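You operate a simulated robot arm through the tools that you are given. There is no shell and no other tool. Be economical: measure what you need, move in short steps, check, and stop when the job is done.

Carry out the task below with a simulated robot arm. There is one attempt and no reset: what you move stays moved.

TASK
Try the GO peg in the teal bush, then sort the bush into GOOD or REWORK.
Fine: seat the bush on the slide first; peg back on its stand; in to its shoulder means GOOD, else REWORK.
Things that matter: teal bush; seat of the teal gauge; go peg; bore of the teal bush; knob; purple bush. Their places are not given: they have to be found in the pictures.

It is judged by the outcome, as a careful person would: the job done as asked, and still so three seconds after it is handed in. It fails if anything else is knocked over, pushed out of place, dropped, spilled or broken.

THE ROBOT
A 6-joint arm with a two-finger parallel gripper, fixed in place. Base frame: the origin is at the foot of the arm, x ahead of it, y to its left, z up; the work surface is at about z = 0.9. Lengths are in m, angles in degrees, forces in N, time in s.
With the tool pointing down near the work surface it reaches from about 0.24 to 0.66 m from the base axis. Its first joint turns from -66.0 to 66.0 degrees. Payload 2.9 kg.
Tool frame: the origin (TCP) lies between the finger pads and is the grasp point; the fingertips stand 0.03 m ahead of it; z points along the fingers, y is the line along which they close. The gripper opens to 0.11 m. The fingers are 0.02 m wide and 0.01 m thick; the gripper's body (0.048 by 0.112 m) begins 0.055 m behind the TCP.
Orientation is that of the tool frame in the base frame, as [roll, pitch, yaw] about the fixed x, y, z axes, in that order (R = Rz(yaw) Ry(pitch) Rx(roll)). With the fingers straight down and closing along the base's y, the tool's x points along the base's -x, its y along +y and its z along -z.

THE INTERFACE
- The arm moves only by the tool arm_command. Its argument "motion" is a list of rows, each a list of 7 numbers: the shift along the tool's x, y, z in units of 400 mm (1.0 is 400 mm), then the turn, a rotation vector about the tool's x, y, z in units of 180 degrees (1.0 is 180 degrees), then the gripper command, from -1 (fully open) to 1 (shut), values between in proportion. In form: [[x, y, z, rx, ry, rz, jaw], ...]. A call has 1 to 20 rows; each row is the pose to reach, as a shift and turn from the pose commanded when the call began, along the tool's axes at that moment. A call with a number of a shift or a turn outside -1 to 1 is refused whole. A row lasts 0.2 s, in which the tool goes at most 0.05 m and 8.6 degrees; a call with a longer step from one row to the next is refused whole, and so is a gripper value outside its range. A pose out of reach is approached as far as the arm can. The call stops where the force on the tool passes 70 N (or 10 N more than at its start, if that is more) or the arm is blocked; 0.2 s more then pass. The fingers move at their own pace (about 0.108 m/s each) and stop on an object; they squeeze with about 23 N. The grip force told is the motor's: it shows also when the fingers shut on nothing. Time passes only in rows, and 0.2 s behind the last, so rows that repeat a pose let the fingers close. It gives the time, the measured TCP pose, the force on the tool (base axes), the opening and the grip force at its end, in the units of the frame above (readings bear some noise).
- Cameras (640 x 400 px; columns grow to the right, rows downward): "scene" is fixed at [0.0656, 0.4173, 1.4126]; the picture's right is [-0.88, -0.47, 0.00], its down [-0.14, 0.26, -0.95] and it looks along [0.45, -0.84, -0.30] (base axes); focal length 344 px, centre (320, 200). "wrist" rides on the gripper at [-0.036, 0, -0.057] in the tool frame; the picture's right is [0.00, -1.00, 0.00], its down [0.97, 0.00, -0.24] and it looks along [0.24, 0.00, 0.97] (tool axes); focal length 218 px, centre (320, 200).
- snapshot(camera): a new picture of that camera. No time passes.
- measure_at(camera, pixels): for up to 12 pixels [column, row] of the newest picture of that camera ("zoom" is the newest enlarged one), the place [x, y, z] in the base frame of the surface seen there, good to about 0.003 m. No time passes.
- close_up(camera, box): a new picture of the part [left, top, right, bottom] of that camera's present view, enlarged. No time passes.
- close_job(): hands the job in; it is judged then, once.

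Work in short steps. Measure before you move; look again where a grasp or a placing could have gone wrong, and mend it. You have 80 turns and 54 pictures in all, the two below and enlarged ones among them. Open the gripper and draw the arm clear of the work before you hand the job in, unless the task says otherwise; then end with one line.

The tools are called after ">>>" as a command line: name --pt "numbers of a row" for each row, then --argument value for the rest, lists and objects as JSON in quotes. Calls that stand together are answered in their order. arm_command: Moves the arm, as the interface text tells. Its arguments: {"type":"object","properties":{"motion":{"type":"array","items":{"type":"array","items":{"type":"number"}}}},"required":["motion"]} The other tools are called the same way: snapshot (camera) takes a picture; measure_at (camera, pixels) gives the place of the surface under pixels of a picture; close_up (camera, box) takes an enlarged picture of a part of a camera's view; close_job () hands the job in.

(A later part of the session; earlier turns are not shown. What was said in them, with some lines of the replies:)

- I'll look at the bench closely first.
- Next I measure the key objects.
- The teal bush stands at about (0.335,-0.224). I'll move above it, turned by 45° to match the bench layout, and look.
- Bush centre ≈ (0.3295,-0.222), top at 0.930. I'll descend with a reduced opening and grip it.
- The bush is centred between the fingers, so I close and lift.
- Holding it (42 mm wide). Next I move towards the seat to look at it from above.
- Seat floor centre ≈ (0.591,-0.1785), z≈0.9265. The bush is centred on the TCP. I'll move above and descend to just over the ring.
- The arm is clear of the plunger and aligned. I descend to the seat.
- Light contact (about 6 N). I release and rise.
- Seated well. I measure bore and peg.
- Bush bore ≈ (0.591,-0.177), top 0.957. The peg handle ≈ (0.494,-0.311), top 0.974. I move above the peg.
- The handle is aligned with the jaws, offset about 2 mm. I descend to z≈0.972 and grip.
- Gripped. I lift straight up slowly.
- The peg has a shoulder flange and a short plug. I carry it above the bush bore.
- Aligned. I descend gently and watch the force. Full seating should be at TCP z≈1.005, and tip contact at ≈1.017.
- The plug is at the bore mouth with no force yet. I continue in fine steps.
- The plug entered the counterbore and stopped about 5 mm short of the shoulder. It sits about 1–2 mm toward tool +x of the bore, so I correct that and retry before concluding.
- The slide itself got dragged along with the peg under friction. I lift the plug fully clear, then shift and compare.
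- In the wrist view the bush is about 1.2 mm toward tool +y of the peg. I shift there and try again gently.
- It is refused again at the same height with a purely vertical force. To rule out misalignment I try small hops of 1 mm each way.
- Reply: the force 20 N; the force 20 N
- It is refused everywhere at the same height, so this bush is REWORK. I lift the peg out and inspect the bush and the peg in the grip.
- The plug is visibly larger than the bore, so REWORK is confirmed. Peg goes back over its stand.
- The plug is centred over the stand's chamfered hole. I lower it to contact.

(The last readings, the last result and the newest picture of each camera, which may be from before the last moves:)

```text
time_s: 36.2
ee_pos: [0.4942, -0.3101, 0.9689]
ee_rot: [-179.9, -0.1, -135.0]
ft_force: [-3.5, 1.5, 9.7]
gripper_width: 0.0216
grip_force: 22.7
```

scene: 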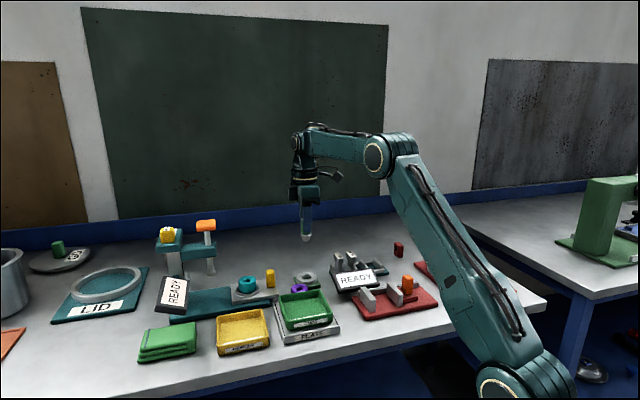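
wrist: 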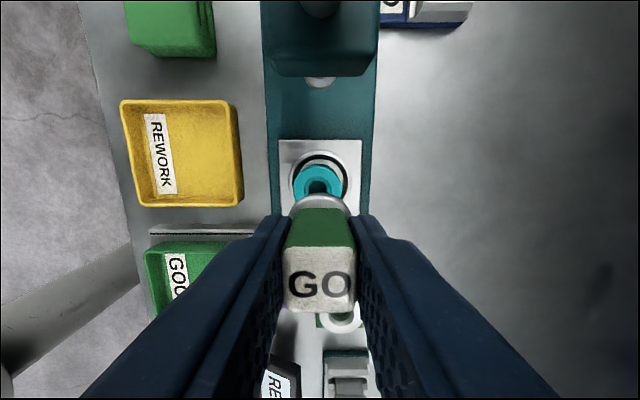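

Contact at about 10 N, seated. I release, open and rise.

>>> arm_command --pt "0 0 0 0 0 0 0.4" --pt "0 0 0 0 0 0 0" --pt "0 0 0 0 0 0 -0.3" --pt "0 0 -0.05 0 0 0 -0.3" --pt "0 0 -0.12 0 0 0 -0.3" --pt "0 0 -0.2 0 0 0 -0.3" --pt "0 0 -0.3 0 0 0 -0.3" --pt "0 0 -0.3 0 0 0 -0.3"

>>> close_up --camera "scene" --box '[270, 240, 340, 292]'

>>> snapshot --camera "wrist"

```text
time_s: 38.0
ee_pos: [0.4969, -0.3097, 1.0879]
ee_rot: [180.0, 0.0, -135.0]
ft_force: [0.0, -0.4, -0.2]
gripper_width: 0.0717
grip_force: 0.1
```

```text
7.69 times, centred on (305, 266) of scene
```

zoom: 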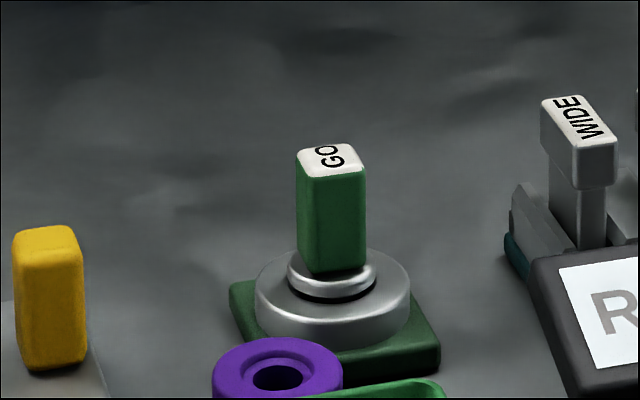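

```text
12 pictures are left
```

wrist: 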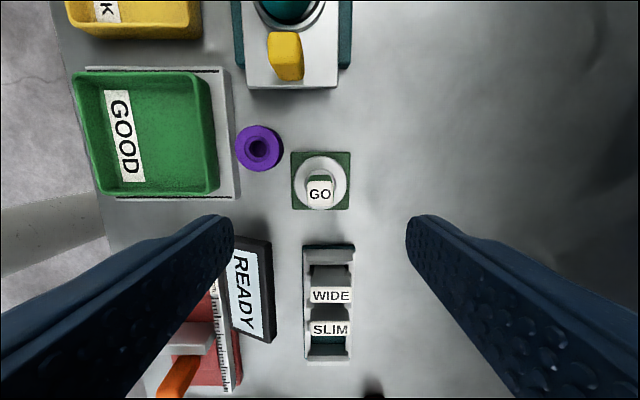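

Peg is back on its stand. Now over to the bush, with a view of the REWORK tray too.

>>> arm_command --pt "-0.1 0.02 -0.044 0 0 0 -0.3" --pt "-0.2 0.04 -0.044 0 0 0 -0.3" --pt "-0.3 0.06 -0.044 0 0 0 -0.3" --pt "-0.344 0.0668 -0.044 0 0 0 -0.3" --pt "-0.344 0.0668 -0.044 0 0 0 -0.3"

>>> snapshot --camera "wrist"

```text
time_s: 39.2
ee_pos: [0.5752, -0.1955, 1.1056]
ee_rot: [-180.0, -0.1, -135.1]
ft_force: [0.6, 0.4, 1.4]
gripper_width: 0.0713
grip_force: 0.1
```

```text
11 pictures are left
```

wrist: 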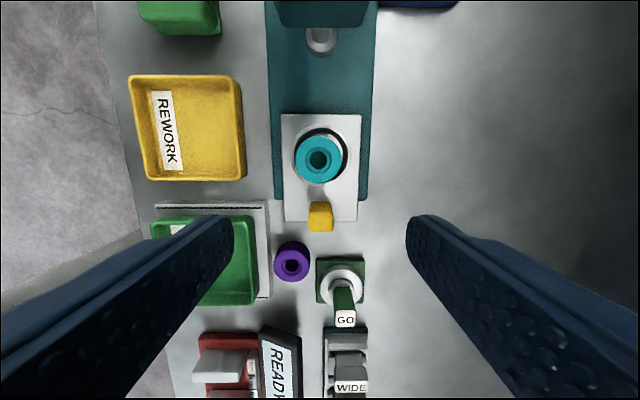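

>>> measure_at --camera "wrist" --pixels '[[318, 143], [318, 178], [301, 160], [336, 160], [195, 120], [205, 150], [140, 82], [235, 84], [240, 172], [152, 174], [205, 130], [190, 100]]'

>>> close_up --camera "wrist" --box '[300, 130, 340, 180]'

```text
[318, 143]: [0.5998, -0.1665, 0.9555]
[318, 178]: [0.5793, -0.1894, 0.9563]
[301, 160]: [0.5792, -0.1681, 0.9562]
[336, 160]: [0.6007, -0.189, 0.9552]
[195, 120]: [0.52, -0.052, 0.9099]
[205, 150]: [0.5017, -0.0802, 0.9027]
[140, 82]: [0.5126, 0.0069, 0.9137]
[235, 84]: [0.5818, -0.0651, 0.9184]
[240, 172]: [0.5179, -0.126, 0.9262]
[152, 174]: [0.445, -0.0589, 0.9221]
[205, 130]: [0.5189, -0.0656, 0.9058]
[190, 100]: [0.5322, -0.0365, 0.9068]
```

```text
8.00 times, centred on (320, 155) of wrist
```

zoom: 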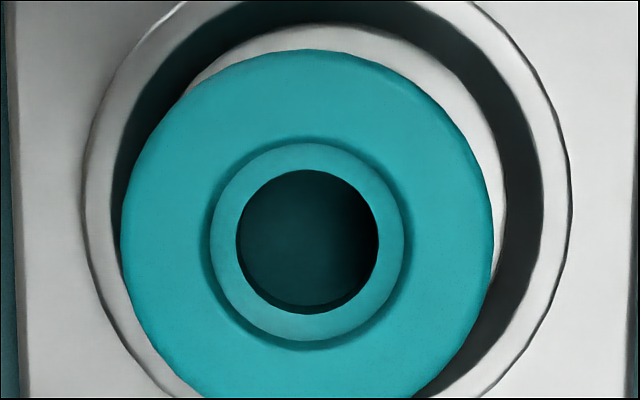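

Bush centre ≈ (0.590,-0.1785). I descend and grip, then lift.

>>> arm_command --pt "-0.0566 0.004 0.1 0 0 0 -0.3" --pt "-0.0566 0.004 0.2 0 0 0 -0.3" --pt "-0.0566 0.004 0.28 0 0 0 -0.3" --pt "-0.0566 0.004 0.33 0 0 0 -0.3" --pt "-0.0566 0.004 0.352 0 0 0 -0.3" --pt "-0.0566 0.004 0.352 0 0 0 1" --pt "-0.0566 0.004 0.352 0 0 0 1" --pt "-0.0566 0.004 0.352 0 0 0 1" --pt "-0.0566 0.004 0.352 0 0 0 1" --pt "-0.0566 0.004 0.33 0 0 0 1" --pt "-0.0566 0.004 0.27 0 0 0 1" --pt "-0.0566 0.004 0.18 0 0 0 1" --pt "-0.0566 0.004 0.08 0 0 0 1" --pt "-0.0566 0.004 0.08 0 0 0 1"

>>> snapshot --camera "wrist"

```text
time_s: 42.2
ee_pos: [0.5888, -0.176, 1.0747]
ee_rot: [-180.0, 0.1, -135.0]
ft_force: [-0.5, -0.2, 0.0]
gripper_width: 0.0421
grip_force: 22.7
```

```text
9 pictures are left
```

wrist: 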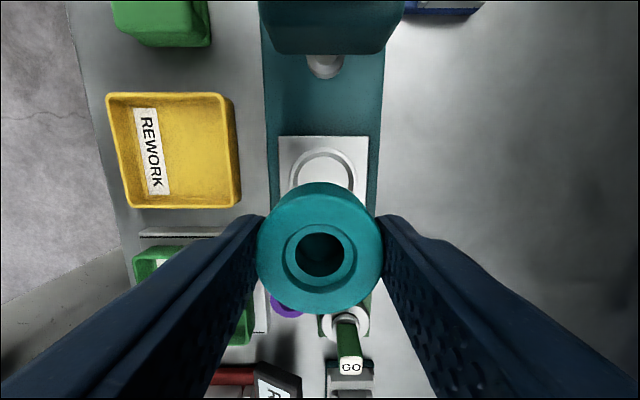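

Bush is gripped. I carry it over the REWORK tray centre (≈0.514,-0.061).

>>> arm_command --pt "0 0.1 0 0 0 0 1" --pt "0 0.2 0 0 0 0 1" --pt "-0.03 0.3 0 0 0 0 1" --pt "-0.072 0.341 0 0 0 0 1" --pt "-0.072 0.341 0.08 0 0 0 1" --pt "-0.072 0.341 0.08 0 0 0 1"

>>> snapshot --camera "wrist"

>>> snapshot --camera "scene"

```text
time_s: 43.6
ee_pos: [0.5126, -0.0597, 1.0417]
ee_rot: [180.0, 0.0, -135.0]
ft_force: [-0.5, -0.1, 0.4]
gripper_width: 0.042
grip_force: 22.7
```

```text
8 pictures are left
```

wrist: 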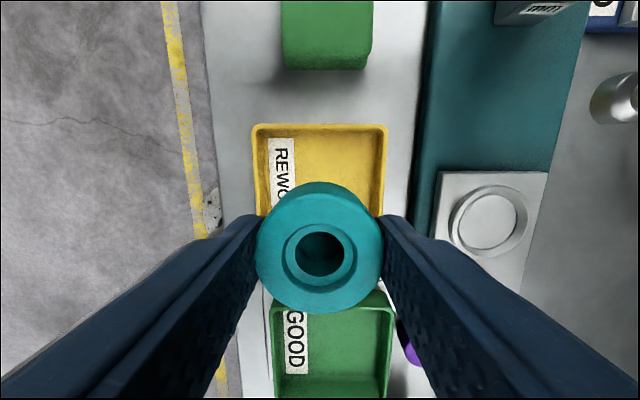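

```text
7 pictures are left
```

scene: 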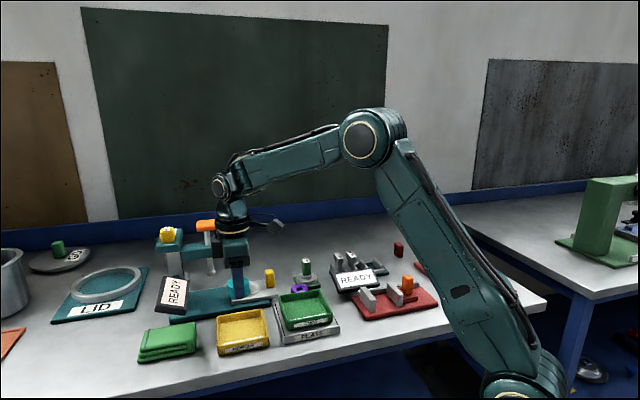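

>>> measure_at --camera "wrist" --pixels '[[320, 126], [255, 160], [385, 160], [330, 165], [262, 200], [380, 200], [320, 310], [350, 175]]'

>>> measure_at --camera "scene" --pixels '[[217, 319], [265, 310], [268, 340], [219, 350], [240, 330], [239, 313], [242, 343]]'

```text
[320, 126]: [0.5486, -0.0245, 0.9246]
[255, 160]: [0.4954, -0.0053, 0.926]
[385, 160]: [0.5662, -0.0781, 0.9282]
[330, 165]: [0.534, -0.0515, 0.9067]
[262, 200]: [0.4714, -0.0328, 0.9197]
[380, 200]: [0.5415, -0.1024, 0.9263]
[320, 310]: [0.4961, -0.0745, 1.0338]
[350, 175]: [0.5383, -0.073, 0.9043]
```

```text
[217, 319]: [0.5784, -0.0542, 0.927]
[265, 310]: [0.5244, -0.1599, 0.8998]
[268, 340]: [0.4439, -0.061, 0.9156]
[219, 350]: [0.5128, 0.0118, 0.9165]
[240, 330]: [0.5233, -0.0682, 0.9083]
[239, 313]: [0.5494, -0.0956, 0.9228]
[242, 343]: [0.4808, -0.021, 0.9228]
```

Centred over the tray. I lower toward the floor (≈0.904).

>>> arm_command --pt "0 0 0.08 0 0 0 1" --pt "0 0 0.15 0 0 0 1" --pt "0 0 0.2 0 0 0 1" --pt "0 0 0.225 0 0 0 1" --pt "0 0 0.24 0 0 0 1" --pt "0 0 0.24 0 0 0 1"

>>> arm_command --pt "0 0 0.003 0 0 0 1" --pt "0 0 0.005 0 0 0 1" --pt "0 0 0.005 0 0 0 1"

```text
time_s: 45.0
ee_pos: [0.5127, -0.0613, 0.9459]
ee_rot: [-180.0, 0.0, -135.0]
ft_force: [0.2, -0.4, -0.6]
gripper_width: 0.0419
grip_force: 23.1
```

```text
time_s: 45.8
ee_pos: [0.5126, -0.0602, 0.9435]
ee_rot: [-180.0, -0.1, -135.0]
ft_force: [-1.0, -0.9, -0.3]
gripper_width: 0.042
grip_force: 23.5
```

>>> arm_command --pt "0 0 0.004 0 0 0 1" --pt "0 0 0.004 0 0 0 1"

>>> close_up --camera "scene" --box '[200, 270, 290, 360]'

```text
time_s: 46.4
ee_pos: [0.5136, -0.0608, 0.9438]
ee_rot: [-179.9, 0.1, -134.9]
ft_force: [-2.1, -0.4, 10.0]
gripper_width: 0.042
grip_force: 23.3
```

```text
4.44 times, centred on (245, 315) of scene
```

zoom: 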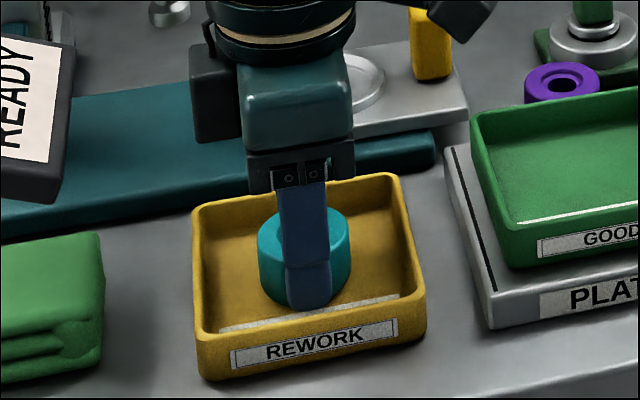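

Contact with the tray floor (10 N). I open slightly inside the tray and rise.

>>> arm_command --pt "0 0 0 0 0 0 0.1" --pt "0 0 0 0 0 0 0.0" --pt "0 0 0 0 0 0 0.0" --pt "0 0 -0.05 0 0 0 0.0" --pt "0 0 -0.12 0 0 0 0.0" --pt "0 0 -0.2 0 0 0 0.0" --pt "0 0 -0.3 0 0 0 0.0" --pt "0 0 -0.4 0 0 0 -0.5" --pt "0 0 -0.5 0 0 0 -1" --pt "0.1 0 -0.5 0 0 0 -1" --pt "0.2 0 -0.5 0 0 0 -1" --pt "0.2 0 -0.5 0 0 0 -1"

>>> snapshot --camera "scene"

>>> snapshot --camera "wrist"

```text
time_s: 49.0
ee_pos: [0.4563, -0.1159, 1.1411]
ee_rot: [-179.9, 0.0, -135.1]
ft_force: [0.0, -0.6, 0.0]
gripper_width: 0.1103
grip_force: 0.1
```

```text
5 pictures are left
```

scene: 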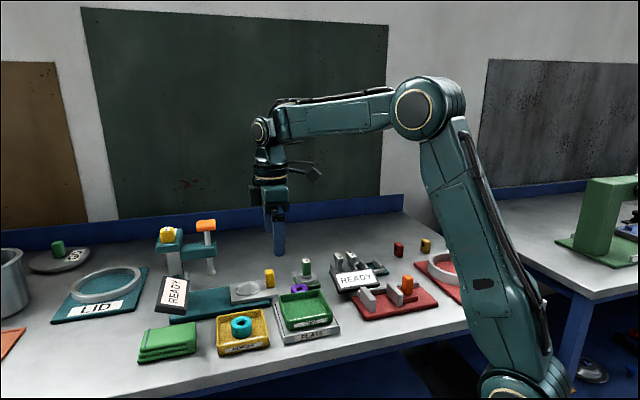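

```text
4 pictures are left
```

wrist: 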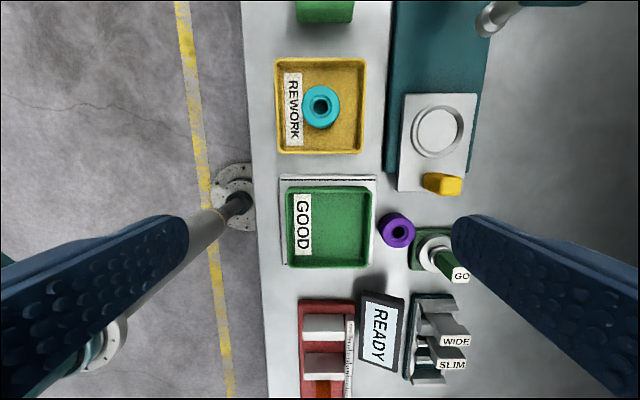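

The teal bush lies in REWORK, the peg is on its stand, the rest is in place, and the gripper is open and clear. I hand in.

>>> close_job

```text
The job is handed in.
```

The teal bush is in the REWORK tray: the GO peg would not go in to its shoulder. It stopped about 5 mm short, at the same height on every try, including small shifts each way. I seated the bush on the slide first. The peg is back on its stand. The slide moved about 1 mm along its track during the test and I left it there.
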